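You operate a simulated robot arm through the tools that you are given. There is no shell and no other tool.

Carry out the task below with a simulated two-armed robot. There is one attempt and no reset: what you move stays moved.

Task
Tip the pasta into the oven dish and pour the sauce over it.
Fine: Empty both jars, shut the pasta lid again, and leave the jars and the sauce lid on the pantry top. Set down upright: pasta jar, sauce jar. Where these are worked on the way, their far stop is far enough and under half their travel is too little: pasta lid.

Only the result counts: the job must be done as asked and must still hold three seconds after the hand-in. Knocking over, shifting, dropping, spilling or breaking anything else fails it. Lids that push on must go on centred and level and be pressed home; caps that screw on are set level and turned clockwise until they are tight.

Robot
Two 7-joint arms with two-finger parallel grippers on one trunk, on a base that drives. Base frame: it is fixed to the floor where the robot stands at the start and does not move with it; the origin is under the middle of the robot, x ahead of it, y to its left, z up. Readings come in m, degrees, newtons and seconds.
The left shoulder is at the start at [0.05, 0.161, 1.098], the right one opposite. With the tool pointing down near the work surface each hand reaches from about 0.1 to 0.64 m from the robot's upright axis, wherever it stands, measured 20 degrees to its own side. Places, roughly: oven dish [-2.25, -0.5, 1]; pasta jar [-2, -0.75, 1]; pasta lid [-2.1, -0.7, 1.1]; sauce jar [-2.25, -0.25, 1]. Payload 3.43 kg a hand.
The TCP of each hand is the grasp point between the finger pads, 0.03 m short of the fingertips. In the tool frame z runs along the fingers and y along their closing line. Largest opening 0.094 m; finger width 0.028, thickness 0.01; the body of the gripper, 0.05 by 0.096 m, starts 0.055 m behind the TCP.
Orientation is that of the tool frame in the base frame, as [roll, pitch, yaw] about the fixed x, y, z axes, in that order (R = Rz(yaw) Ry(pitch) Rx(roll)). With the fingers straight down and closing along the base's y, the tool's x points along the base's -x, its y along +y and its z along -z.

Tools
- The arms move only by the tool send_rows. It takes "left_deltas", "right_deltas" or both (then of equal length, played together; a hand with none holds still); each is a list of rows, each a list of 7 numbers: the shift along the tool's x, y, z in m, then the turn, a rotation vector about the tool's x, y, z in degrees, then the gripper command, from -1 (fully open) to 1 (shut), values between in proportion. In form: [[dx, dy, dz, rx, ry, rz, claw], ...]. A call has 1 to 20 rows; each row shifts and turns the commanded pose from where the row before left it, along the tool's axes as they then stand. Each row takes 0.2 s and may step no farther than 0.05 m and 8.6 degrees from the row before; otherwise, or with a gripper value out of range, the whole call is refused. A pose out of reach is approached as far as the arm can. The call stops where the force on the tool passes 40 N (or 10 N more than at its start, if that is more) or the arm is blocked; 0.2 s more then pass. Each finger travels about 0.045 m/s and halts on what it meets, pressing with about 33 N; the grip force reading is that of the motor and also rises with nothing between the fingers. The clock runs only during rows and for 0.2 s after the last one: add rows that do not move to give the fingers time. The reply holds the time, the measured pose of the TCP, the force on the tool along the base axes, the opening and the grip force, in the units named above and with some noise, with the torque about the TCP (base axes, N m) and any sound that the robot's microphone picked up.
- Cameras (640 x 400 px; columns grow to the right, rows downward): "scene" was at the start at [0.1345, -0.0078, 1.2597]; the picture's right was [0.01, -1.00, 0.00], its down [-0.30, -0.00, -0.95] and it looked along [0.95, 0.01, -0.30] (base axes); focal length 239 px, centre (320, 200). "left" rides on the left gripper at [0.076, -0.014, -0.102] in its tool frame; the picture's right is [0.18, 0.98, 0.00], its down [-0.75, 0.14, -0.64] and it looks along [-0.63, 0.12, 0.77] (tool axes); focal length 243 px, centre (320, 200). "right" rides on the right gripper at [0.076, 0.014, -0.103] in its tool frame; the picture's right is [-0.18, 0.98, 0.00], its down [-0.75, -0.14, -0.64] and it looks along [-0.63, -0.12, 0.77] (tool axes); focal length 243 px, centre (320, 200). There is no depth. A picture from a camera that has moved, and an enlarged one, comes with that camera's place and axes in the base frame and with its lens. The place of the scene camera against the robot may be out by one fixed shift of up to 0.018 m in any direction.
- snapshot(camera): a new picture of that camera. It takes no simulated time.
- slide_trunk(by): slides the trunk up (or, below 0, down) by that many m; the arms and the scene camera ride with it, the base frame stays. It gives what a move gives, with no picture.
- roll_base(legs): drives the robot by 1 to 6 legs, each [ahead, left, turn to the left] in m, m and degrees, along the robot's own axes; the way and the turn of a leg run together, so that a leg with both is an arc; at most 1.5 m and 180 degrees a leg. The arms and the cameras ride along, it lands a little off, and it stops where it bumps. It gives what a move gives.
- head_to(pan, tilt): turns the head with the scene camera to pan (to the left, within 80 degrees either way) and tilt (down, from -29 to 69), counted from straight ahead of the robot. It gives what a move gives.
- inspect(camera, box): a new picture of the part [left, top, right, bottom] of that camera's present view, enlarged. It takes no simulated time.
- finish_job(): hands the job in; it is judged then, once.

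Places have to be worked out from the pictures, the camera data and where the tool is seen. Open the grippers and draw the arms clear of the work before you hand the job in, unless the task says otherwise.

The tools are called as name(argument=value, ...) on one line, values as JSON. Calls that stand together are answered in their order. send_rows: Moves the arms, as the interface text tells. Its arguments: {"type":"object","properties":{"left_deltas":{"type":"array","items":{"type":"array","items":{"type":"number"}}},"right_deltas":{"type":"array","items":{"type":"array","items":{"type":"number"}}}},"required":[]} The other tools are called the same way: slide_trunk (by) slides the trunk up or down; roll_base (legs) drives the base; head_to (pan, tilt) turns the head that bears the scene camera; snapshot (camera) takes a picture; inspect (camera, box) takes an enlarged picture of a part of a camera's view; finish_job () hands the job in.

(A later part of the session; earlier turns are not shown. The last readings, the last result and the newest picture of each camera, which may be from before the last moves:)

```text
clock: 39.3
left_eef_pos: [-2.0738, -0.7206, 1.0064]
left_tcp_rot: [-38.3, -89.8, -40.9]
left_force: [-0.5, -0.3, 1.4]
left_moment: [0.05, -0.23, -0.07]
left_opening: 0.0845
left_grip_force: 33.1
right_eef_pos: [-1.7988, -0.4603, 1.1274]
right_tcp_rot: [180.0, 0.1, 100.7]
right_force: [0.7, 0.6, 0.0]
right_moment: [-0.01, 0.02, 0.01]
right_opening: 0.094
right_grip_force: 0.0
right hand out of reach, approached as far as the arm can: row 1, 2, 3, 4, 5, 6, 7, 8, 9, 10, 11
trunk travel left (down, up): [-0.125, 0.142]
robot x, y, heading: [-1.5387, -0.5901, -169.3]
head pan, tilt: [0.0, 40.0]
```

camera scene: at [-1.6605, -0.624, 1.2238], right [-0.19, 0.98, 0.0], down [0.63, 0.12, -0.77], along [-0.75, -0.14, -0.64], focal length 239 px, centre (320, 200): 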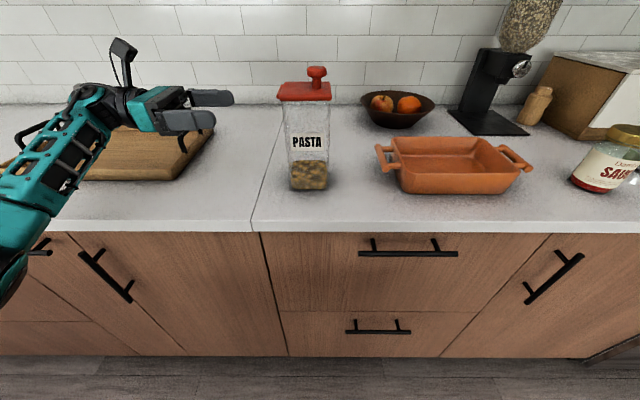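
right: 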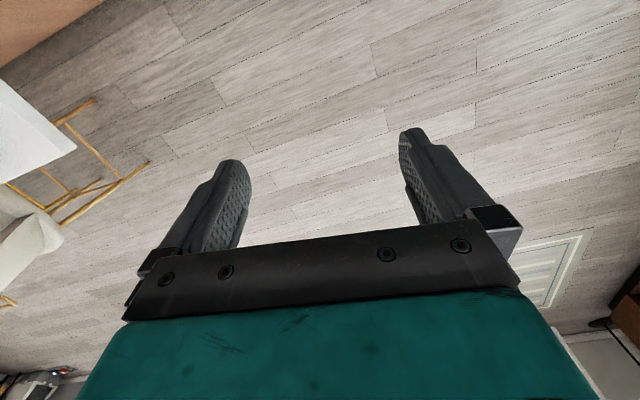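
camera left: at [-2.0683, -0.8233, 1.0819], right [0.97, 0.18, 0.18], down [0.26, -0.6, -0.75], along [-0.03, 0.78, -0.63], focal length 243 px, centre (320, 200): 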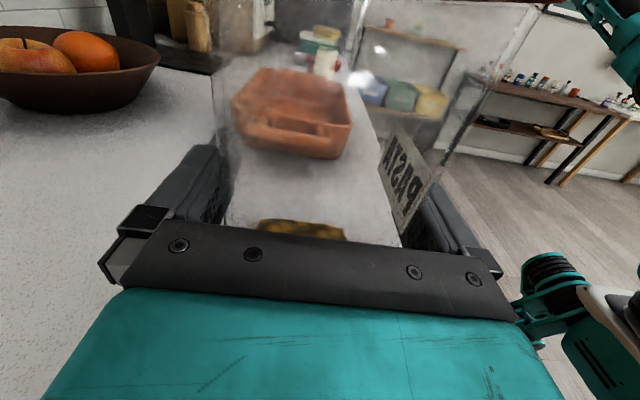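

The right hand got pulled in by reach limits while turning, but is now correctly oriented. I raise it first, then go forward-left to above the knob.

send_rows(right_deltas=[[0, 0, -0.03, 0, 0, 0, -1], [0, 0, -0.03, 0, 0, 0, -1], [0, 0, -0.025, 0, 0, 0, -1], [-0.0234, -0.0399, 0, 0, 0, 0, -1], [-0.0234, -0.0399, 0, 0, 0, 0, -1], [-0.0234, -0.0399, 0, 0, 0, 0, -1], [-0.0234, -0.0399, 0, 0, 0, 0, -1], [-0.0234, -0.0399, 0, 0, 0, 0, -1], [-0.0234, -0.0399, 0, 0, 0, 0, -1], [0, 0, 0, 0, 0, 0, -1]])

snapshot(camera="scene")

snapshot(camera="right")

```text
clock: 41.5
left_eef_pos: [-2.0739, -0.7198, 1.0053]
left_tcp_rot: [-42.9, -89.9, -36.2]
left_force: [1.9, 0.6, 0.1]
left_moment: [0.17, -0.18, -0.02]
left_opening: 0.0842
left_grip_force: 32.7
right_eef_pos: [-1.8503, -0.6714, 1.14]
right_tcp_rot: [-180.0, 0.1, 100.6]
right_force: [0.8, -0.2, 0.4]
right_moment: [0.01, 0.03, 0.03]
right_opening: 0.0938
right_grip_force: 0.1
right hand out of reach, approached as far as the arm can: row 1, 2, 3, 4, 5, 6, 7, 8, 9
trunk travel left (down, up): [-0.125, 0.142]
robot x, y, heading: [-1.5421, -0.5952, -169.4]
head pan, tilt: [0.0, 40.0]
```

```text
taken
camera scene: at [-1.6602, -0.624, 1.2238], right [-0.19, 0.98, 0.0], down [0.63, 0.12, -0.77], along [-0.75, -0.14, -0.64], focal length 239 px, centre (320, 200)
```

scene: 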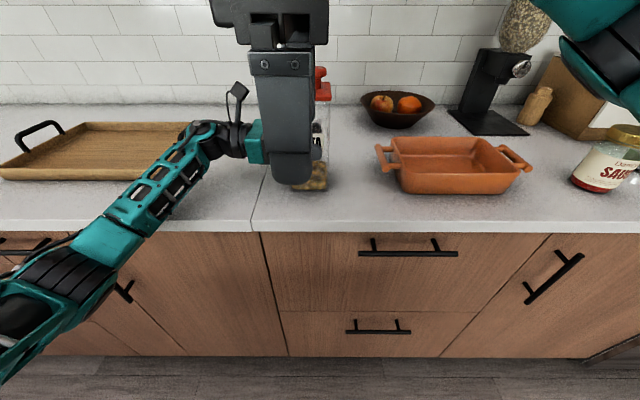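

```text
taken
camera right: at [-1.8493, -0.5942, 1.2416], right [1.0, 0.0, 0.0], down [0.0, -0.77, 0.64], along [0.0, -0.64, -0.77], focal length 243 px, centre (320, 200)
```

right: 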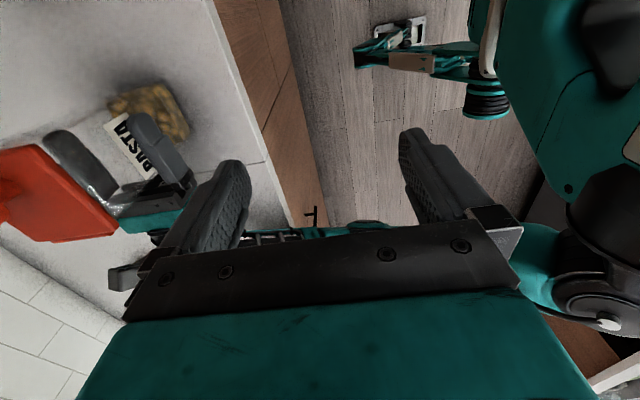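

With the tool pointing down the right arm can't reach high enough. Better: come at the knob level from the front, fingers pointing ahead and pinching the knob left/right, so opening the lid is a roll about the tool axis. I move the right hand clear to the right and turn it to point forward.

send_rows(right_deltas=[[0.04, 0, 0, 0, 0, 0, -1], [0.045, -0.02, 0, 0, 0, 0, -1], [0.045, -0.03, 0, 0, 0, 0, -1], [0.045, -0.03, 0, 0, 0, 0, -1], [0, 0, 0, 4.949, -4.949, 4.949, -1], [0, 0, 0, 4.949, -4.949, 4.949, -1], [0, 0, 0, 4.949, -4.949, 4.949, -1], [0, 0, 0, 4.949, -4.949, 4.949, -1], [0, 0, 0, 4.949, -4.949, 4.949, -1], [0, 0, 0, 4.949, -4.949, 4.949, -1], [0, 0, 0, 4.949, -4.949, 4.949, -1], [0, 0, 0, 4.949, -4.949, 4.949, -1], [0, 0, 0, 4.949, -4.949, 4.949, -1], [0, 0, 0, 4.949, -4.949, 4.949, -1], [0, 0, 0, 4.949, -4.949, 4.949, -1], [0, 0, 0, 4.949, -4.949, 4.949, -1], [0, 0, 0, 4.949, -4.949, 4.949, -1], [0, 0, 0, 4.949, -4.949, 4.949, -1], [0, 0, 0, 0, 0, 0, -1]])

snapshot(camera="scene")

snapshot(camera="right")

```text
refused: row 3 steps farther than a row can; nothing moved
```

```text
taken
camera scene: at [-1.6602, -0.624, 1.2238], right [-0.19, 0.98, 0.0], down [0.63, 0.12, -0.77], along [-0.75, -0.14, -0.64], focal length 239 px, centre (320, 200)
```

scene: 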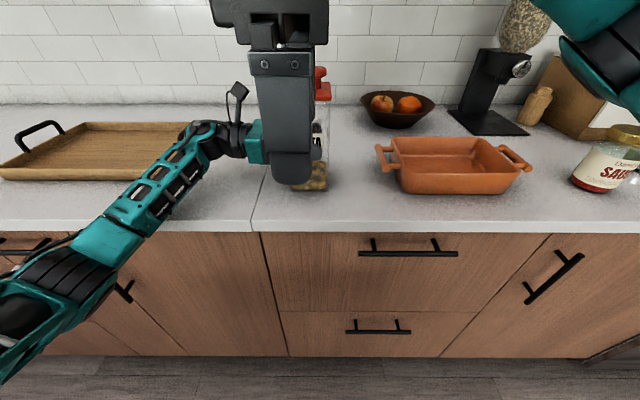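

```text
taken
camera right: at [-1.8493, -0.5942, 1.2416], right [1.0, 0.0, 0.0], down [0.0, -0.77, 0.64], along [0.0, -0.64, -0.77], focal length 243 px, centre (320, 200)
```

right: 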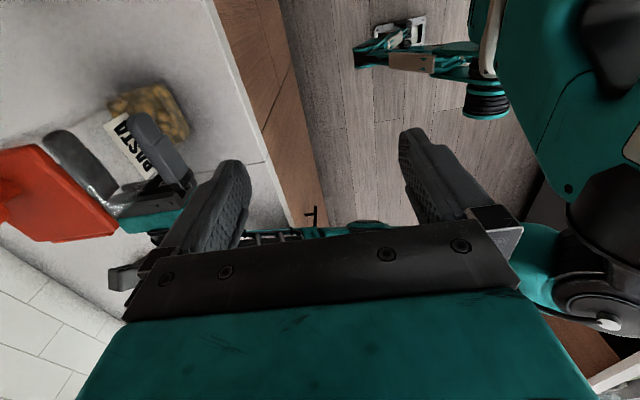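

One row was slightly too long; I resend with shorter steps.

send_rows(right_deltas=[[0.045, 0, 0, 0, 0, 0, -1], [0.04, -0.02, 0, 0, 0, 0, -1], [0.04, -0.025, 0, 0, 0, 0, -1], [0.04, -0.025, 0, 0, 0, 0, -1], [0, 0, 0, 4.949, -4.949, 4.949, -1], [0, 0, 0, 4.949, -4.949, 4.949, -1], [0, 0, 0, 4.949, -4.949, 4.949, -1], [0, 0, 0, 4.949, -4.949, 4.949, -1], [0, 0, 0, 4.949, -4.949, 4.949, -1], [0, 0, 0, 4.949, -4.949, 4.949, -1], [0, 0, 0, 4.949, -4.949, 4.949, -1], [0, 0, 0, 4.949, -4.949, 4.949, -1], [0, 0, 0, 4.949, -4.949, 4.949, -1], [0, 0, 0, 4.949, -4.949, 4.949, -1], [0, 0, 0, 4.949, -4.949, 4.949, -1], [0, 0, 0, 4.949, -4.949, 4.949, -1], [0, 0, 0, 4.949, -4.949, 4.949, -1], [0, 0, 0, 4.949, -4.949, 4.949, -1], [0, 0, 0, 0, 0, 0, -1]])

snapshot(camera="scene")

snapshot(camera="right")

```text
clock: 45.5
left_eef_pos: [-2.0741, -0.7201, 1.0072]
left_tcp_rot: [-35.3, -89.9, -43.9]
left_force: [1.0, -0.6, 0.9]
left_moment: [0.04, -0.04, -0.13]
left_opening: 0.0841
left_grip_force: 32.7
right_eef_pos: [-1.9019, -0.6012, 1.1863]
right_tcp_rot: [46.7, 89.8, -122.6]
right_force: [-0.5, -0.6, 0.6]
right_moment: [-0.01, 0.01, 0.01]
right_opening: 0.0941
right_grip_force: 0.1
right hand out of reach, approached as far as the arm can: row 1, 2, 3, 4, 10, 11, 12, 13, 14, 15, 16
trunk travel left (down, up): [-0.125, 0.142]
robot x, y, heading: [-1.5398, -0.5937, -169.4]
head pan, tilt: [0.0, 40.0]
```

```text
taken
camera scene: at [-1.6602, -0.6241, 1.2238], right [-0.19, 0.98, 0.0], down [0.63, 0.12, -0.77], along [-0.75, -0.14, -0.64], focal length 239 px, centre (320, 200)
```

scene: 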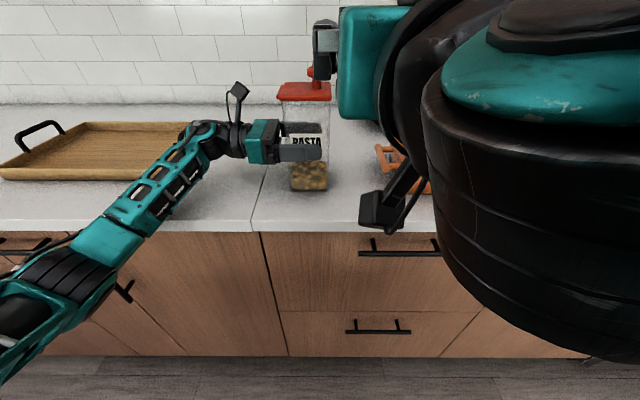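

```text
taken
camera right: at [-1.7976, -0.5976, 1.1092], right [0.18, -0.97, 0.19], down [0.61, 0.26, 0.75], along [-0.77, -0.02, 0.63], focal length 243 px, centre (320, 200)
```

right: 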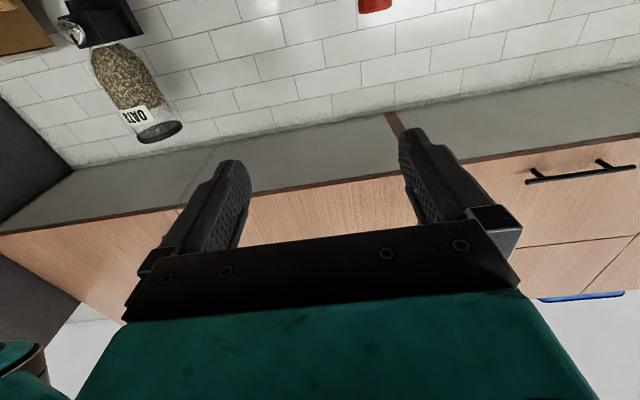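

The right hand now points forward at z≈1.186. The knob is 0.19 ahead, 0.068 left and 0.062 below; I move down and left first, then forward 0.10 and look.

send_rows(right_deltas=[[0.02, 0.0225, 0, 0, 0, 0, -1], [0.02, 0.0225, 0, 0, 0, 0, -1], [0.0215, 0.0227, 0, 0, 0, 0, -1], [0, 0, 0.035, 0, 0, 0, -1], [0, 0, 0.035, 0, 0, 0, -1], [0, 0, 0.03, 0, 0, 0, -1], [0, 0, 0, 0, 0, 0, -1]])

snapshot(camera="right")

snapshot(camera="scene")

snapshot(camera="left")

```text
clock: 47.1
left_eef_pos: [-2.0744, -0.7207, 1.0059]
left_tcp_rot: [-39.9, -89.9, -39.3]
left_force: [0.6, -1.0, 1.7]
left_moment: [0.04, -0.18, 0.02]
left_opening: 0.0843
left_grip_force: 32.9
right_eef_pos: [-1.9886, -0.6857, 1.1255]
right_tcp_rot: [63.9, 89.9, -105.4]
right_force: [-0.6, 0.3, 0.2]
right_moment: [0.04, 0.03, 0.02]
right_opening: 0.0938
right_grip_force: 0.1
trunk travel left (down, up): [-0.125, 0.142]
robot x, y, heading: [-1.54, -0.5929, -169.2]
head pan, tilt: [0.0, 40.0]
```

```text
taken
camera right: at [-1.8835, -0.6823, 1.0476], right [0.18, -0.97, 0.19], down [0.6, 0.26, 0.75], along [-0.78, -0.03, 0.63], focal length 243 px, centre (320, 200)
```

right: 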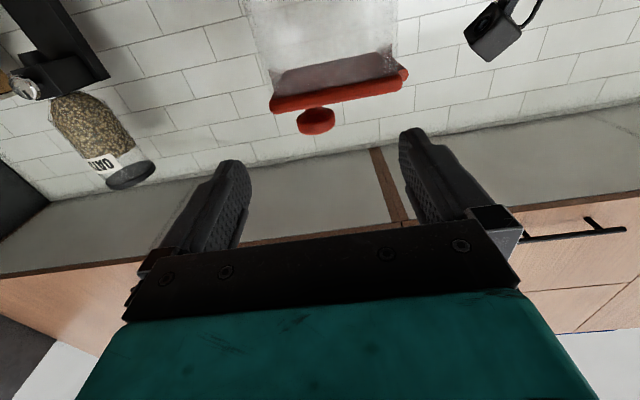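

```text
taken
camera scene: at [-1.6603, -0.6241, 1.2238], right [-0.19, 0.98, 0.0], down [0.63, 0.12, -0.77], along [-0.75, -0.14, -0.64], focal length 239 px, centre (320, 200)
```

scene: 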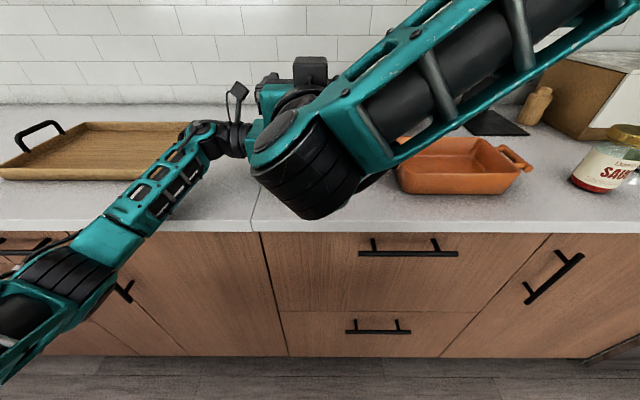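

```text
taken
camera left: at [-2.0682, -0.8238, 1.082], right [0.97, 0.19, 0.18], down [0.26, -0.6, -0.75], along [-0.03, 0.78, -0.63], focal length 243 px, centre (320, 200)
```

left: 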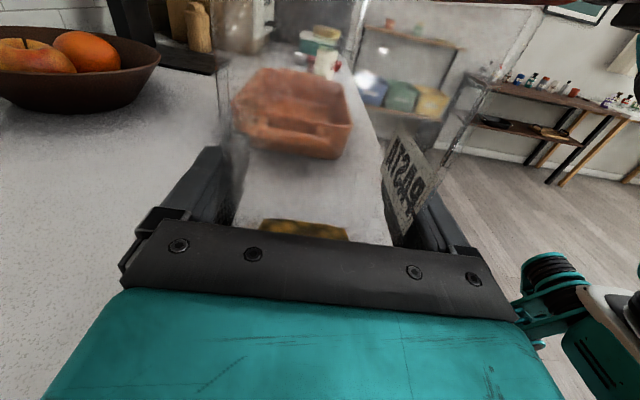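

The right camera shows the knob ahead between the fingers. I zoom in to verify its offset.

inspect(camera="right", box=[256, 40, 416, 140])

```text
4.00 times, centred on (336, 90) of right
camera zoom: at [-1.8835, -0.6823, 1.0476], right [0.18, -0.97, 0.19], down [0.6, 0.26, 0.75], along [-0.78, -0.03, 0.63], focal length 970 px, centre (256, 640)
```

zoom: 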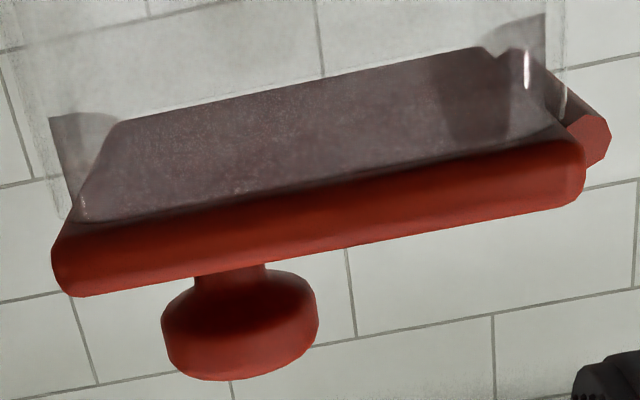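

Knob centre is level with the TCP and 4 mm to the right. I correct sideways and move forward 0.079 so the knob is between the pads.

send_rows(right_deltas=[[0, -0.004, 0.02, 0, 0, 0, -1], [0, 0, 0.03, 0, 0, 0, -1], [0, 0, 0.029, 0, 0, 0, -1], [0, 0, 0, 0, 0, 0, -1]])

snapshot(camera="right")

```text
clock: 48.1
left_eef_pos: [-2.0746, -0.7218, 1.0066]
left_tcp_rot: [-39.9, -90.0, -39.1]
left_force: [0.3, -1.6, 1.2]
left_moment: [-0.09, -0.14, -0.03]
left_opening: 0.0844
left_grip_force: 33.4
right_eef_pos: [-2.0669, -0.6976, 1.1254]
right_tcp_rot: [43.9, 89.9, -125.3]
right_force: [-0.5, 0.3, -0.4]
right_moment: [0.01, -0.02, -0.04]
right_opening: 0.0943
right_grip_force: 0.0
trunk travel left (down, up): [-0.125, 0.142]
robot x, y, heading: [-1.5404, -0.5913, -169.1]
head pan, tilt: [0.0, 40.0]
```

```text
taken
camera right: at [-1.9622, -0.6932, 1.0482], right [0.18, -0.97, 0.19], down [0.61, 0.26, 0.75], along [-0.77, -0.03, 0.63], focal length 243 px, centre (320, 200)
```

right: 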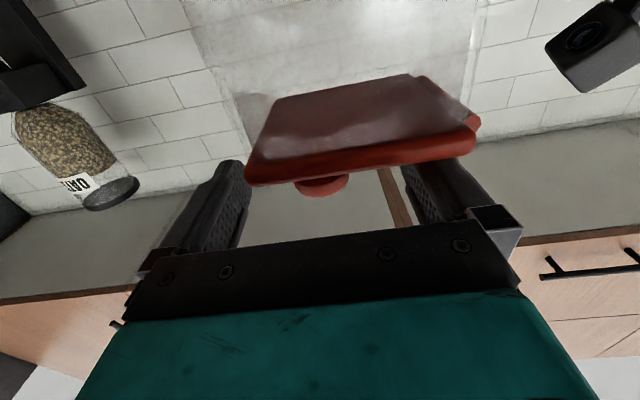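

The knob sits between the right-hand fingers. I close the right gripper on it.

send_rows(right_deltas=[[0, 0, 0, 0, 0, 0, -0.4], [0, 0, 0, 0, 0, 0, 0.1], [0, 0, 0, 0, 0, 0, 0.4], [0, 0, 0, 0, 0, 0, 1], [0, 0, 0, 0, 0, 0, 1], [0, 0, 0, 0, 0, 0, 1]])

inspect(camera="right", box=[160, 60, 540, 297])

```text
clock: 49.5
left_eef_pos: [-2.0747, -0.7212, 1.0068]
left_tcp_rot: [-40.0, -89.9, -39.1]
left_force: [-1.1, 0.4, 1.4]
left_moment: [-0.26, -0.09, -0.01]
left_opening: 0.0843
left_grip_force: 33.1
right_eef_pos: [-2.0661, -0.6969, 1.126]
right_tcp_rot: [60.5, 89.9, -108.8]
right_force: [0.5, -3.1, 0.6]
right_moment: [0.0, 0.02, 0.02]
right_opening: 0.0311
right_grip_force: 32.5
trunk travel left (down, up): [-0.125, 0.142]
robot x, y, heading: [-1.5397, -0.5935, -169.1]
head pan, tilt: [0.0, 40.0]
```

```text
1.68 times, centred on (350, 178) of right
camera zoom: at [-1.9618, -0.6934, 1.0482], right [0.18, -0.97, 0.19], down [0.6, 0.26, 0.75], along [-0.78, -0.03, 0.63], focal length 409 px, centre (270, 236)
```

zoom: 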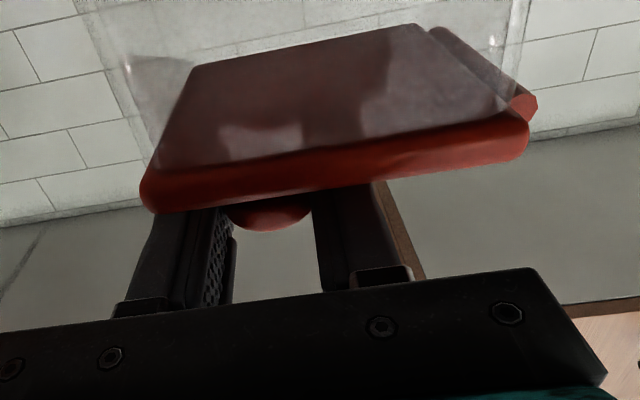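

Right hand holds the knob (0.031 m). Hinge axis lies 0.0605 left and 0.032 below the TCP, so I open the lid by rolling the tool anticlockwise about that hinge, 5 steps of 8° first.

send_rows(right_deltas=[[-0.00811, 0.00504, 0, 0, 0, -8, 1], [-0.00811, 0.00504, 0, 0, 0, -8, 1], [-0.00811, 0.00504, 0, 0, 0, -8, 1], [-0.00811, 0.00504, 0, 0, 0, -8, 1], [-0.00811, 0.00504, 0, 0, 0, -8, 1], [0, 0, 0, 0, 0, 0, 1]])

snapshot(camera="right")

snapshot(camera="left")

```text
clock: 50.9
left_eef_pos: [-2.0747, -0.721, 1.0069]
left_tcp_rot: [-21.8, -89.9, -57.3]
left_force: [-2.7, -2.4, 0.5]
left_moment: [0.98, 0.09, -0.24]
left_opening: 0.084
left_grip_force: 32.6
right_eef_pos: [-2.0596, -0.7321, 1.1576]
right_tcp_rot: [-89.7, 49.9, 100.8]
right_force: [1.6, 5.3, 7.4]
right_moment: [0.0, 0.47, 0.13]
right_opening: 0.0312
right_grip_force: 33.1
trunk travel left (down, up): [-0.125, 0.142]
robot x, y, heading: [-1.5382, -0.5932, -169.1]
head pan, tilt: [0.0, 40.0]
```

```text
taken
camera right: at [-1.9653, -0.6756, 1.0884], right [0.16, -0.86, -0.49], down [0.7, -0.25, 0.67], along [-0.69, -0.45, 0.56], focal length 243 px, centre (320, 200)
```

right: 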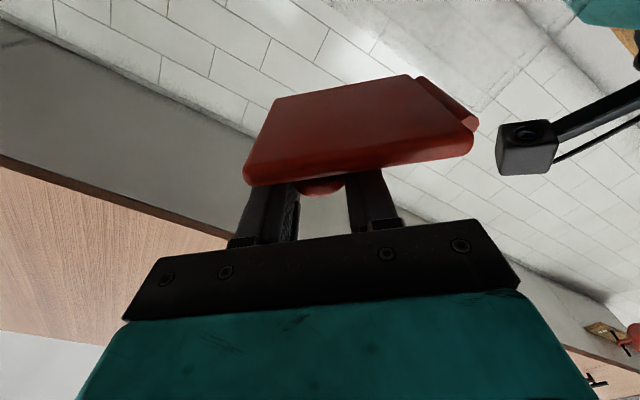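

```text
taken
camera left: at [-2.0681, -0.8236, 1.082], right [0.97, 0.19, 0.18], down [0.26, -0.6, -0.75], along [-0.03, 0.78, -0.63], focal length 243 px, centre (320, 200)
```

left: 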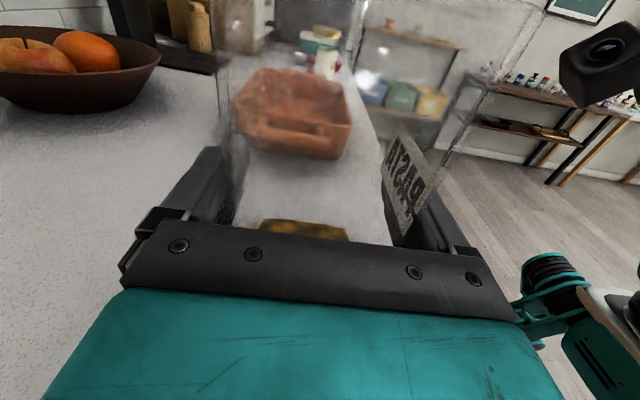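

Lid is at about 40° and following well; a small outward pull suggests the hinge radius is a touch larger. I adjust slightly and go on another 40°.

send_rows(right_deltas=[[-0.0091, 0.0039, 0, 0, 0, -8, 1], [-0.0083, 0.0052, 0, 0, 0, -8, 1], [-0.0083, 0.0052, 0, 0, 0, -8, 1], [-0.0083, 0.0052, 0, 0, 0, -8, 1], [-0.0083, 0.0052, 0, 0, 0, -8, 1], [0, 0, 0, 0, 0, 0, 1]])

snapshot(camera="right")

```text
clock: 52.3
left_eef_pos: [-2.0741, -0.72, 1.007]
left_tcp_rot: [-59.4, -89.9, -19.8]
left_force: [2.3, -3.9, 0.4]
left_moment: [0.05, -0.08, 0.19]
left_opening: 0.0844
left_grip_force: 32.9
right_eef_pos: [-2.0506, -0.7789, 1.1608]
right_tcp_rot: [-89.9, 10.1, 100.7]
right_force: [-1.8, 1.9, 4.3]
right_moment: [0.29, 0.12, -0.18]
right_opening: 0.031
right_grip_force: 33.1
trunk travel left (down, up): [-0.125, 0.142]
robot x, y, heading: [-1.537, -0.5936, -169.1]
head pan, tilt: [0.0, 40.0]
```

```text
taken
camera right: at [-1.9621, -0.6886, 1.1316], right [0.06, -0.35, -0.94], down [0.76, -0.59, 0.27], along [-0.64, -0.73, 0.23], focal length 243 px, centre (320, 200)
```

right: 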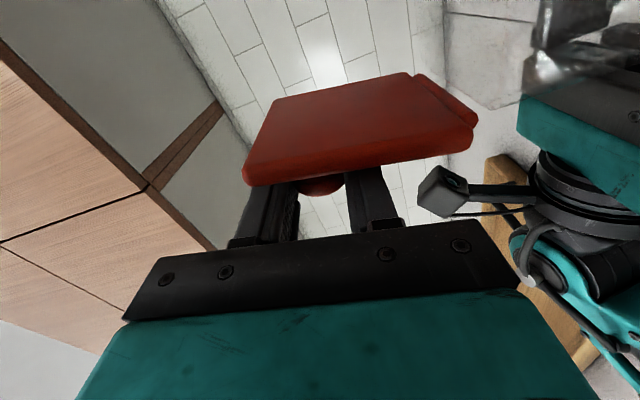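

Lid is at 80°. I continue a further 24° and watch forces.

send_rows(right_deltas=[[-0.0085, 0.0049, 0, 0, 0, -8, 1], [-0.0083, 0.0052, 0, 0, 0, -8, 1], [-0.0083, 0.0052, 0, 0, 0, -8, 1], [0, 0, 0, 0, 0, 0, 1]])

snapshot(camera="right")

snapshot(camera="scene")

```text
clock: 53.3
left_eef_pos: [-2.0749, -0.7197, 1.0079]
left_tcp_rot: [-3.2, -89.7, -75.9]
left_force: [-19.5, 5.4, 2.1]
left_moment: [-0.23, -1.19, -1.42]
left_opening: 0.0843
left_grip_force: 33.2
right_eef_pos: [-2.0495, -0.7989, 1.1478]
right_tcp_rot: [-90.2, -13.2, 100.4]
right_force: [15.9, -5.9, 3.2]
right_moment: [-0.34, -0.1, 0.53]
right_opening: 0.031
right_grip_force: 32.9
trunk travel left (down, up): [-0.125, 0.142]
robot x, y, heading: [-1.54, -0.5936, -169.2]
head pan, tilt: [0.0, 40.0]
```

```text
taken
camera right: at [-1.961, -0.7055, 1.1514], right [-0.01, 0.05, -1.0], down [0.77, -0.64, -0.03], along [-0.64, -0.77, -0.03], focal length 243 px, centre (320, 200)
```

right: 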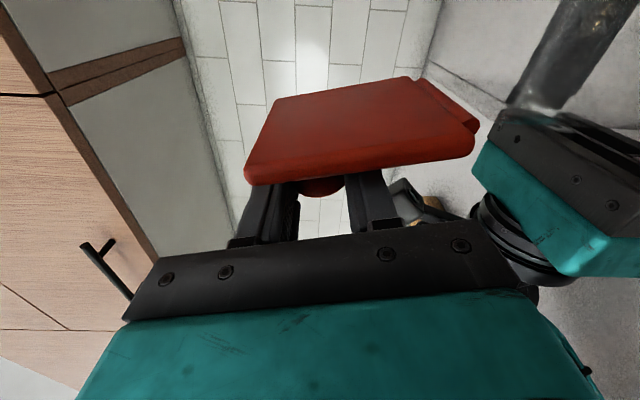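

```text
taken
camera scene: at [-1.6597, -0.6322, 1.2264], right [-0.28, 0.96, 0.0], down [0.6, 0.17, -0.78], along [-0.75, -0.22, -0.62], focal length 239 px, centre (320, 200)
```

scene: 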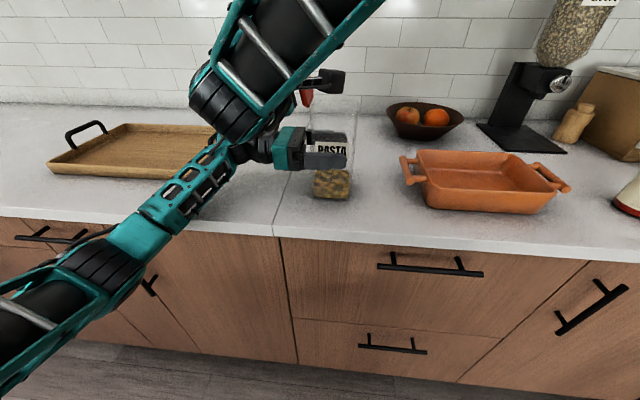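

The lid is at about 104°, but forces rose to ~16–20 N fore-aft and the head was nudged, so something touches. I look closely before going further.

inspect(camera="right", box=[230, 60, 560, 266])

inspect(camera="scene", box=[170, 50, 400, 210])

snapshot(camera="left")

```text
1.94 times, centred on (395, 163) of right
camera zoom: at [-1.961, -0.7055, 1.1514], right [-0.01, 0.05, -1.0], down [0.77, -0.64, -0.03], along [-0.64, -0.77, -0.03], focal length 470 px, centre (174, 272)
```

zoom: 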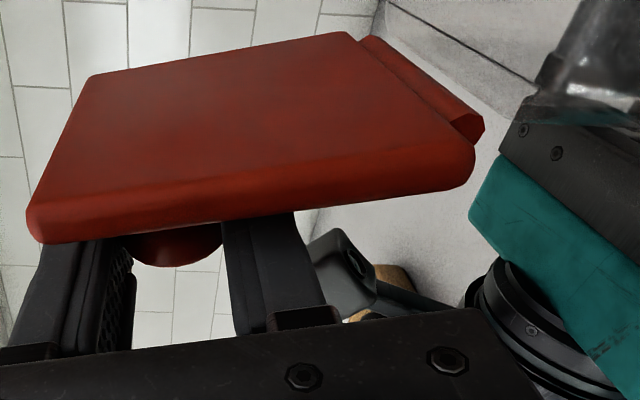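

```text
2.50 times, centred on (285, 130) of scene
camera zoom: at [-1.6597, -0.6322, 1.2264], right [-0.28, 0.96, 0.0], down [0.6, 0.17, -0.78], along [-0.75, -0.22, -0.62], focal length 599 px, centre (408, 375)
```

zoom: 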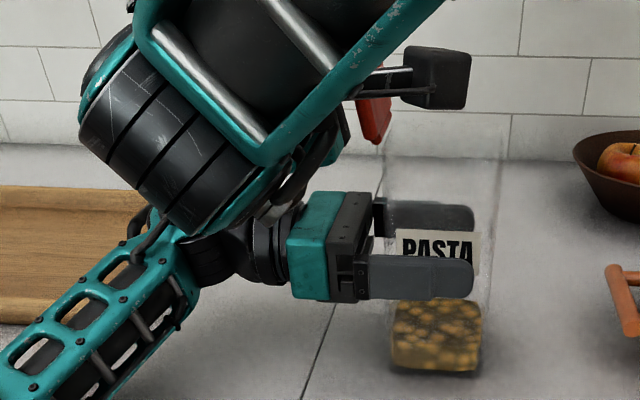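

```text
taken
camera left: at [-2.0686, -0.8233, 1.0822], right [0.97, 0.19, 0.18], down [0.26, -0.6, -0.76], along [-0.03, 0.78, -0.63], focal length 243 px, centre (320, 200)
```

left: 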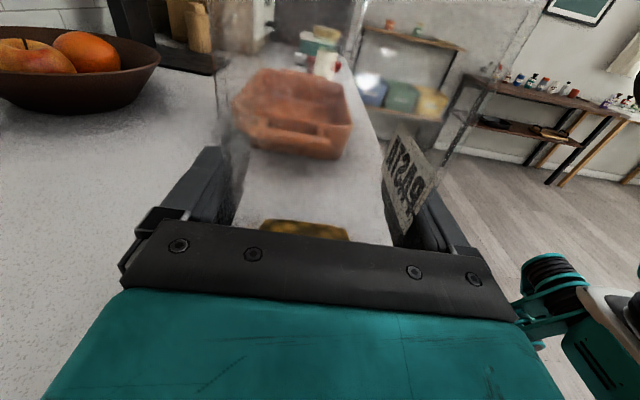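

The lid is past vertical. I part the right fingers just enough (not fully, to spare the left hand's camera post) and see whether the lid stays open.

send_rows(right_deltas=[[0, 0, 0, 0, 0, 0, 0.1], [0, 0, 0, 0, 0, 0, 0.0], [0, 0, 0, 0, 0, 0, 0.0]])

snapshot(camera="right")

snapshot(camera="scene")

```text
clock: 54.1
left_eef_pos: [-2.0751, -0.7203, 1.0068]
left_tcp_rot: [-42.2, -89.9, -37.0]
left_force: [1.2, 1.0, 0.9]
left_moment: [0.29, 0.24, -0.09]
left_opening: 0.0842
left_grip_force: 33.0
right_eef_pos: [-2.0498, -0.7987, 1.1509]
right_tcp_rot: [-89.9, -13.2, 100.0]
right_force: [-0.5, -0.4, 0.3]
right_moment: [0.02, -0.03, 0.01]
right_opening: 0.0472
right_grip_force: 0.2
trunk travel left (down, up): [-0.125, 0.142]
robot x, y, heading: [-1.538, -0.5918, -169.2]
head pan, tilt: [0.0, 40.0]
```

```text
taken
camera right: at [-1.9612, -0.7047, 1.152], right [-0.01, 0.04, -1.0], down [0.77, -0.64, -0.04], along [-0.64, -0.77, -0.03], focal length 243 px, centre (320, 200)
```

right: 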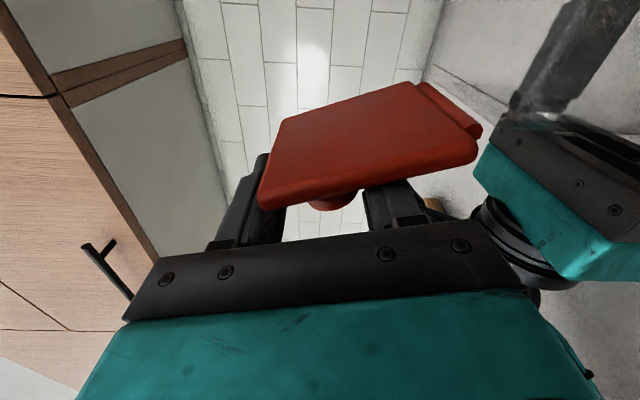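

```text
taken
camera scene: at [-1.6595, -0.632, 1.2265], right [-0.28, 0.96, 0.0], down [0.59, 0.17, -0.79], along [-0.75, -0.22, -0.62], focal length 239 px, centre (320, 200)
```

scene: 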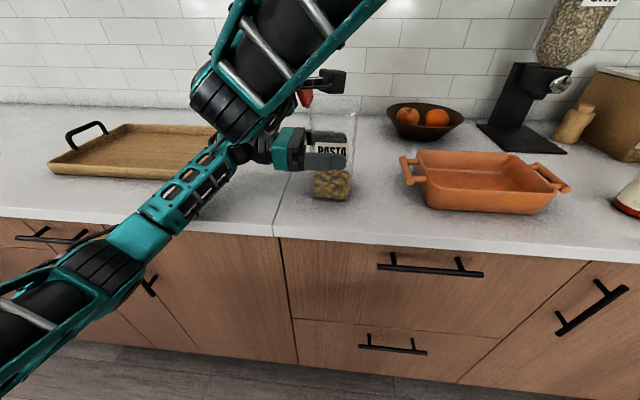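

Forces dropped to zero and the lid stays up. I withdraw the right hand straight back.

send_rows(right_deltas=[[0, 0, -0.02, 0, 0, 0, 0.0], [0, 0, -0.02, 0, 0, 0, 0.0], [0, 0, -0.02, 0, 0, 0, 0.0], [0, 0, -0.02, 0, 0, 0, 0.0], [0, 0, 0, 0, 0, 0, 0.0]])

snapshot(camera="right")

snapshot(camera="scene")

```text
clock: 55.3
left_eef_pos: [-2.0749, -0.7222, 1.0055]
left_tcp_rot: [-2.0, -89.8, -77.1]
left_force: [0.5, -0.2, 0.6]
left_moment: [0.13, -0.16, -0.02]
left_opening: 0.0843
left_grip_force: 33.2
right_eef_pos: [-1.9778, -0.7798, 1.1449]
right_tcp_rot: [-91.0, -12.7, 99.6]
right_force: [-1.2, 0.4, -0.3]
right_moment: [0.0, -0.01, 0.04]
right_opening: 0.0472
right_grip_force: 0.2
trunk travel left (down, up): [-0.125, 0.142]
robot x, y, heading: [-1.5423, -0.594, -169.4]
head pan, tilt: [0.0, 40.0]
```

```text
taken
camera right: at [-1.8871, -0.6874, 1.149], right [0.01, 0.04, -1.0], down [0.76, -0.65, -0.02], along [-0.65, -0.76, -0.04], focal length 243 px, centre (320, 200)
```

right: 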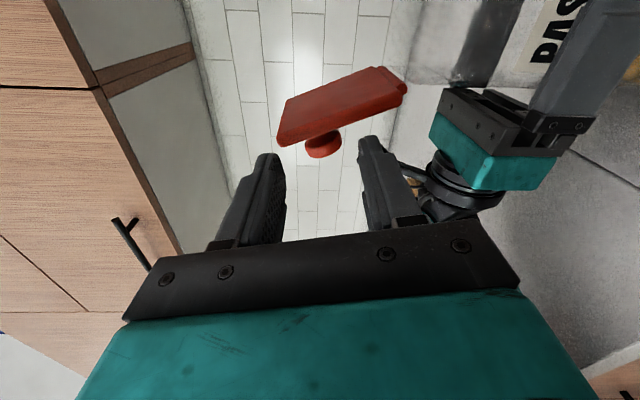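

```text
taken
camera scene: at [-1.6641, -0.6366, 1.244], right [-0.31, 0.95, 0.0], down [0.43, 0.14, -0.89], along [-0.85, -0.28, -0.45], focal length 239 px, centre (320, 200)
```

scene: 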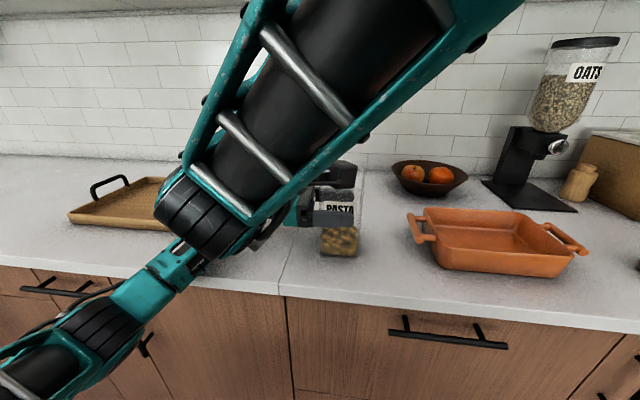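

The lid stays open by itself. The right forearm is leaning on the head, so I take the right hand away to the right while unrolling it.

send_rows(right_deltas=[[0.039, 0.009, 0, 0, 0, 0, 0], [0.039, 0.009, 0, 0, 0, 0, 0], [0.039, 0.009, 0, 0, 0, 0, 0], [0.039, 0.009, 0, 0, 0, 0, 0], [0.039, 0.009, 0, 0, 0, 0, 0], [0, 0, 0, 0, 0, 8, 0], [0, 0, 0, 0, 0, 8, 0], [0, 0, 0, 0, 0, 8, 0], [0, 0, 0, 0, 0, 8, 0], [0, 0, 0, 0, 0, 8, 0], [0, 0, 0, 0, 0, 8, 0], [0, 0, 0, 0, 0, 8, 0], [0, 0, 0, 0, 0, 8, 0]])

snapshot(camera="scene")

```text
clock: 58.1
left_eef_pos: [-2.0743, -0.7206, 1.0056]
left_tcp_rot: [148.2, -90.0, 132.7]
left_force: [0.6, 0.4, 1.0]
left_moment: [0.17, -0.1, 0.01]
left_opening: 0.0841
left_grip_force: 33.2
right_eef_pos: [-2.0054, -0.5906, 1.1489]
right_tcp_rot: [-90.0, 50.3, 100.7]
right_force: [-0.3, -0.1, 0.0]
right_moment: [0.02, -0.02, 0.0]
right_opening: 0.0471
right_grip_force: 0.1
trunk travel left (down, up): [-0.125, 0.142]
robot x, y, heading: [-1.5399, -0.5945, -169.0]
head pan, tilt: [0.0, 40.0]
```

```text
taken
camera scene: at [-1.6607, -0.624, 1.2238], right [-0.19, 0.98, 0.0], down [0.63, 0.12, -0.77], along [-0.75, -0.14, -0.64], focal length 239 px, centre (320, 200)
```

scene: 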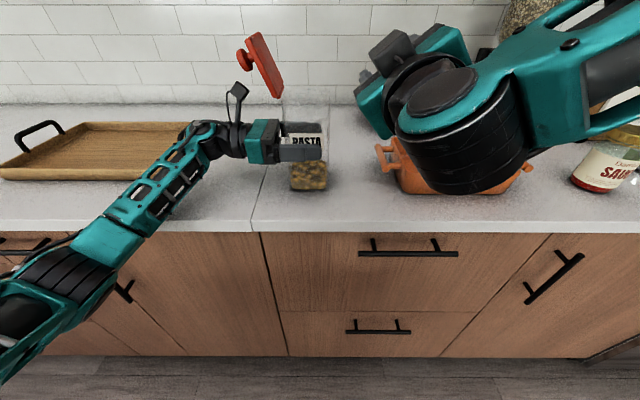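

The lid stands open by itself at roughly 110°, and the head is back. I take the right hand further right, clear of the dish and the sauce jar.

send_rows(right_deltas=[[0, 0, -0.03, 0, 0, 0, 0], [0, 0, -0.03, 0, 0, 0, 0], [0.0257, -0.0306, 0, 0, 0, 0, 0], [0.0257, -0.0306, 0, 0, 0, 0, 0], [0.0257, -0.0306, 0, 0, 0, 0, 0], [0.0257, -0.0306, 0, 0, 0, 0, 0], [0.0257, -0.0306, 0, 0, 0, 0, 0], [0.0257, -0.0306, 0, 0, 0, 0, 0], [0.0257, -0.0306, 0, 0, 0, 0, 0], [0.0257, -0.0306, 0, 0, 0, 0, 0], [0, 0, 0, 0, 0, 0, 0]])

snapshot(camera="scene")

```text
clock: 60.5
left_eef_pos: [-2.0749, -0.7213, 1.0066]
left_tcp_rot: [-32.0, -90.0, -47.2]
left_force: [-0.7, -0.1, -0.5]
left_moment: [0.08, -0.03, -0.02]
left_opening: 0.0843
left_grip_force: 33.1
right_eef_pos: [-2.0542, -0.3019, 1.1663]
right_tcp_rot: [-89.9, 50.1, 100.7]
right_force: [-0.8, 0.1, 0.3]
right_moment: [0.05, 0.02, -0.02]
right_opening: 0.0472
right_grip_force: 0.1
right hand out of reach, approached as far as the arm can: row 2, 3, 4, 5, 6
trunk travel left (down, up): [-0.125, 0.142]
robot x, y, heading: [-1.5357, -0.5929, -169.5]
head pan, tilt: [0.0, 40.0]
```

```text
taken
camera scene: at [-1.6607, -0.6241, 1.2238], right [-0.19, 0.98, 0.0], down [0.63, 0.12, -0.77], along [-0.75, -0.14, -0.64], focal length 239 px, centre (320, 200)
```

scene: 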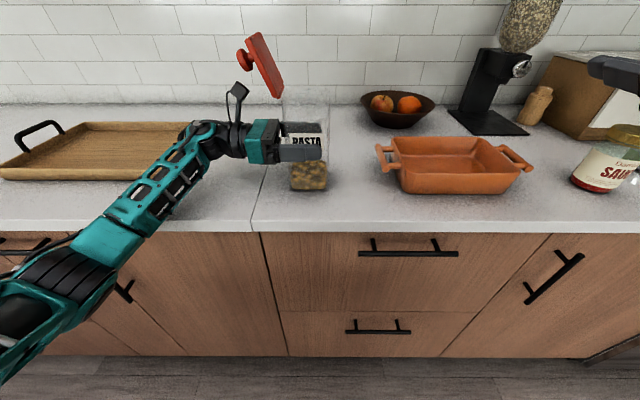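

View is clear and the lid stands open. I move the right hand a bit further right/back for safety during the pour.

send_rows(right_deltas=[[0.0257, -0.0306, 0, 0, 0, 0, 0], [0.0257, -0.0306, 0, 0, 0, 0, 0], [0.0257, -0.0306, 0, 0, 0, 0, 0], [0, 0, -0.03, 0, 0, 0, 0], [0, 0, 0, 0, 0, 0, 0]])

inspect(camera="scene", box=[220, 20, 348, 200])

```text
clock: 61.7
left_eef_pos: [-2.0752, -0.7205, 1.007]
left_tcp_rot: [-42.3, -90.0, -36.9]
left_force: [-0.9, 0.1, 0.2]
left_moment: [0.07, 0.0, 0.03]
left_opening: 0.0841
left_grip_force: 33.4
right_eef_pos: [-2.0486, -0.1788, 1.1662]
right_tcp_rot: [-90.0, 50.2, 100.7]
right_force: [0.8, -0.1, -0.8]
right_moment: [0.01, -0.01, 0.0]
right_opening: 0.047
right_grip_force: 0.1
trunk travel left (down, up): [-0.125, 0.142]
robot x, y, heading: [-1.5414, -0.5911, -169.1]
head pan, tilt: [0.0, 40.0]
```

```text
2.22 times, centred on (284, 110) of scene
camera zoom: at [-1.6608, -0.6241, 1.2238], right [-0.19, 0.98, 0.0], down [0.63, 0.12, -0.77], along [-0.75, -0.14, -0.64], focal length 532 px, centre (400, 400)
```

zoom: 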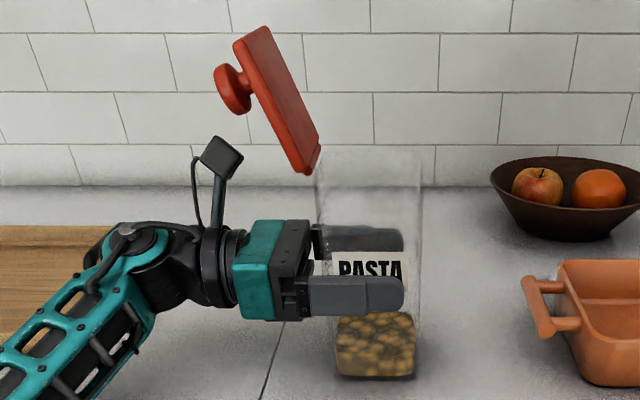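

The lid is at its far stop (~115–120°), staying by itself. Now I lift the jar gently with the left hand, 0.15 m straight up.

send_rows(left_deltas=[[0.01, 0, 0, 0, 0, 0, 1], [0.02, 0, 0, 0, 0, 0, 1], [0.03, 0, 0, 0, 0, 0, 1], [0.03, 0, 0, 0, 0, 0, 1], [0.03, 0, 0, 0, 0, 0, 1], [0.02, 0, 0, 0, 0, 0, 1], [0.01, 0, 0, 0, 0, 0, 1], [0, 0, 0, 0, 0, 0, 1]])

snapshot(camera="scene")

snapshot(camera="left")

```text
clock: 63.5
left_eef_pos: [-2.0747, -0.7206, 1.1572]
left_tcp_rot: [-15.1, -89.9, -64.1]
left_force: [-0.3, -0.4, -5.3]
left_moment: [-0.02, 0.02, 0.01]
left_opening: 0.0845
left_grip_force: 33.0
right_eef_pos: [-2.0492, -0.1794, 1.1654]
right_tcp_rot: [-90.0, 50.0, 100.8]
right_force: [-0.3, 0.5, 0.7]
right_moment: [0.01, 0.0, -0.01]
right_opening: 0.0471
right_grip_force: 0.0
trunk travel left (down, up): [-0.125, 0.142]
robot x, y, heading: [-1.5385, -0.592, -169.5]
head pan, tilt: [0.0, 40.0]
```

```text
taken
camera scene: at [-1.6609, -0.6242, 1.2237], right [-0.19, 0.98, 0.0], down [0.63, 0.12, -0.77], along [-0.75, -0.14, -0.64], focal length 239 px, centre (320, 200)
```

scene: 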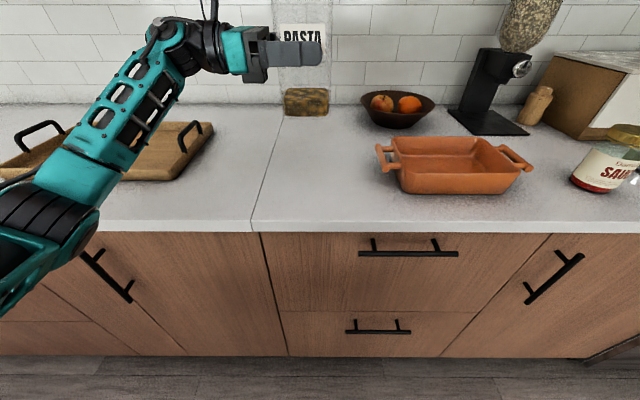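

```text
taken
camera left: at [-2.0681, -0.8236, 1.2319], right [0.97, 0.18, 0.18], down [0.26, -0.6, -0.75], along [-0.03, 0.78, -0.63], focal length 243 px, centre (320, 200)
```

left: 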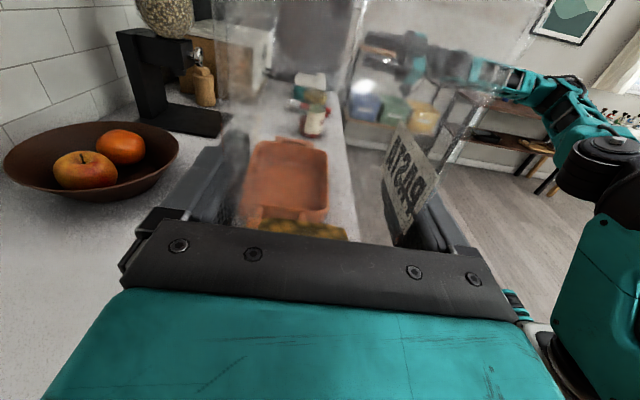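

Jar lifted (≈5 N), pasta inside. Now I yaw the hand left in place, so that it points forward with the hinge side toward the robot; first half of the turn.

send_rows(left_deltas=[[0, 0, 0, 7.5, 0, 0, 1], [0, 0, 0, 7.5, 0, 0, 1], [0, 0, 0, 7.5, 0, 0, 1], [0, 0, 0, 7.5, 0, 0, 1], [0, 0, 0, 7.5, 0, 0, 1], [0, 0, 0, 7.5, 0, 0, 1], [0, 0, 0, 0, 0, 0, 1]])

head_to(pan=0, tilt=25)

snapshot(camera="scene")

```text
clock: 65.1
left_eef_pos: [-2.0746, -0.7214, 1.156]
left_tcp_rot: [-138.2, -90.0, 104.0]
left_force: [0.4, 0.3, -4.7]
left_moment: [0.02, -0.04, -0.01]
left_opening: 0.0843
left_grip_force: 33.8
right_eef_pos: [-2.0482, -0.1793, 1.1662]
right_tcp_rot: [-90.0, 50.0, 100.7]
right_force: [0.6, -0.3, -0.1]
right_moment: [-0.02, 0.03, -0.04]
right_opening: 0.0473
right_grip_force: 0.1
trunk travel left (down, up): [-0.125, 0.142]
robot x, y, heading: [-1.5392, -0.5929, -169.2]
head pan, tilt: [0.0, 40.0]
```

```text
clock: 65.9
left_eef_pos: [-2.0742, -0.7226, 1.1565]
left_tcp_rot: [29.3, -89.9, -63.5]
left_force: [0.2, 0.6, -5.0]
left_moment: [-0.01, 0.02, 0.0]
left_opening: 0.0842
left_grip_force: 32.4
right_eef_pos: [-2.049, -0.1807, 1.1656]
right_tcp_rot: [-90.0, 50.1, 100.7]
right_force: [0.3, -0.2, -0.5]
right_moment: [0.01, -0.03, -0.02]
right_opening: 0.0474
right_grip_force: 0.0
trunk travel left (down, up): [-0.125, 0.142]
robot x, y, heading: [-1.5397, -0.5937, -169.1]
head pan, tilt: [0.0, 25.0]
```

```text
taken
camera scene: at [-1.6679, -0.6255, 1.247], right [-0.19, 0.98, 0.0], down [0.42, 0.08, -0.91], along [-0.89, -0.17, -0.42], focal length 239 px, centre (320, 200)
```

scene: 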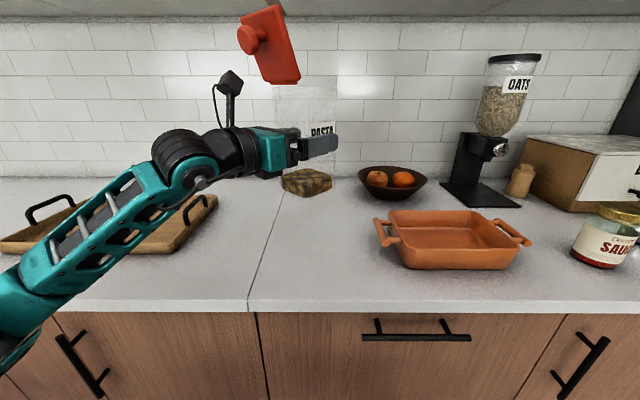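

Half-turned and stable, lid still open. I complete the yaw.

send_rows(left_deltas=[[0, 0, 0, 7.5, 0, 0, 1], [0, 0, 0, 7.5, 0, 0, 1], [0, 0, 0, 7.5, 0, 0, 1], [0, 0, 0, 7.5, 0, 0, 1], [0, 0, 0, 7.5, 0, 0, 1], [0, 0, 0, 7.5, 0, 0, 1], [0, 0, 0, 0, 0, 0, 1]])

snapshot(camera="scene")

snapshot(camera="left")

```text
clock: 67.5
left_eef_pos: [-2.0675, -0.7682, 1.1762]
left_tcp_rot: [131.6, -89.0, -138.1]
left_force: [0.0, -0.1, -6.0]
left_moment: [-0.01, 0.01, -0.03]
left_opening: 0.0846
left_grip_force: 33.0
left hand out of reach, approached as far as the arm can: row 3, 4, 5, 6
right_eef_pos: [-2.049, -0.1809, 1.1655]
right_tcp_rot: [-90.0, 50.0, 100.6]
right_force: [0.2, 0.7, -1.1]
right_moment: [0.01, -0.01, -0.03]
right_opening: 0.0474
right_grip_force: 0.1
trunk travel left (down, up): [-0.125, 0.142]
robot x, y, heading: [-1.5353, -0.5905, -169.4]
head pan, tilt: [0.0, 25.0]
```

```text
taken
camera scene: at [-1.6679, -0.6266, 1.247], right [-0.19, 0.98, 0.0], down [0.42, 0.08, -0.91], along [-0.89, -0.17, -0.42], focal length 239 px, centre (320, 200)
```

scene: 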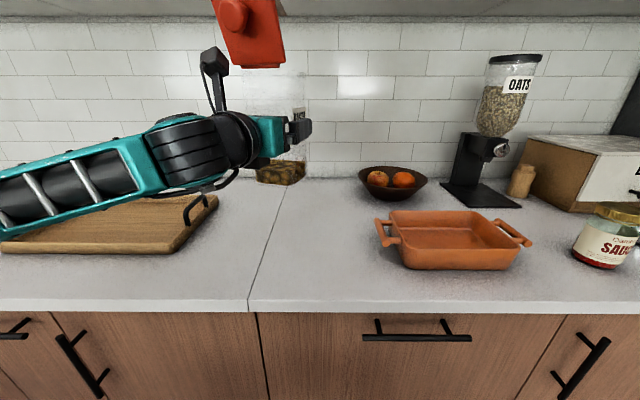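

```text
taken
camera left: at [-1.9672, -0.7936, 1.2531], right [0.11, 0.97, 0.2], down [0.66, 0.08, -0.74], along [-0.74, 0.21, -0.64], focal length 243 px, centre (320, 200)
```

left: 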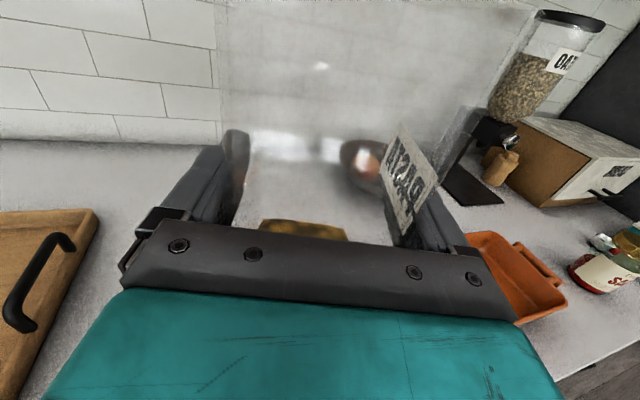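

The arm stops about 17° short of straight ahead (reach limit) but the jar is upright; that's fine for tipping to the right. I drive the base 0.2 m to the right to carry the jar toward the dish.

roll_base(legs=[[0, -0.2, 0]])

snapshot(camera="scene")

snapshot(camera="left")

```text
clock: 69.9
left_eef_pos: [-2.1052, -0.5699, 1.1776]
left_tcp_rot: [132.4, -89.0, -139.0]
left_force: [0.1, 0.2, -5.6]
left_moment: [0.03, 0.02, -0.02]
left_opening: 0.0844
left_grip_force: 33.0
right_eef_pos: [-2.0875, 0.0165, 1.1658]
right_tcp_rot: [-90.0, 50.1, 100.8]
right_force: [0.0, 0.5, 0.5]
right_moment: [-0.02, -0.01, 0.01]
right_opening: 0.0467
right_grip_force: 0.1
trunk travel left (down, up): [-0.125, 0.142]
robot x, y, heading: [-1.5823, -0.3947, -169.3]
head pan, tilt: [0.0, 25.0]
```

```text
taken
camera scene: at [-1.7054, -0.4289, 1.2471], right [-0.19, 0.98, 0.0], down [0.42, 0.08, -0.91], along [-0.89, -0.17, -0.42], focal length 239 px, centre (320, 200)
```

scene: 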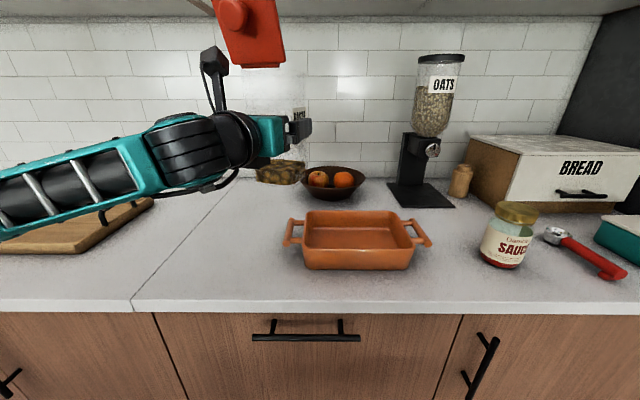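

```text
taken
camera left: at [-2.0044, -0.596, 1.2539], right [0.11, 0.97, 0.2], down [0.66, 0.07, -0.75], along [-0.74, 0.21, -0.64], focal length 243 px, centre (320, 200)
```

left: 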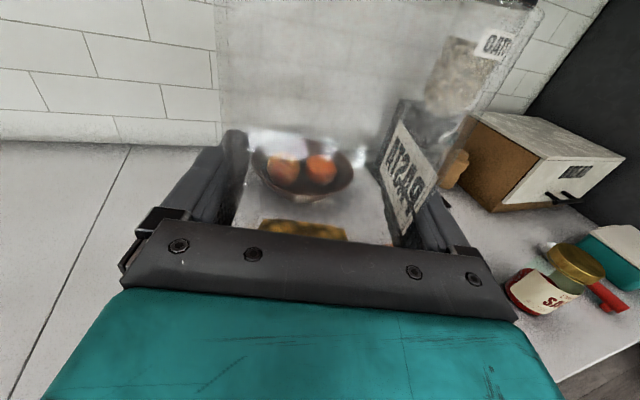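

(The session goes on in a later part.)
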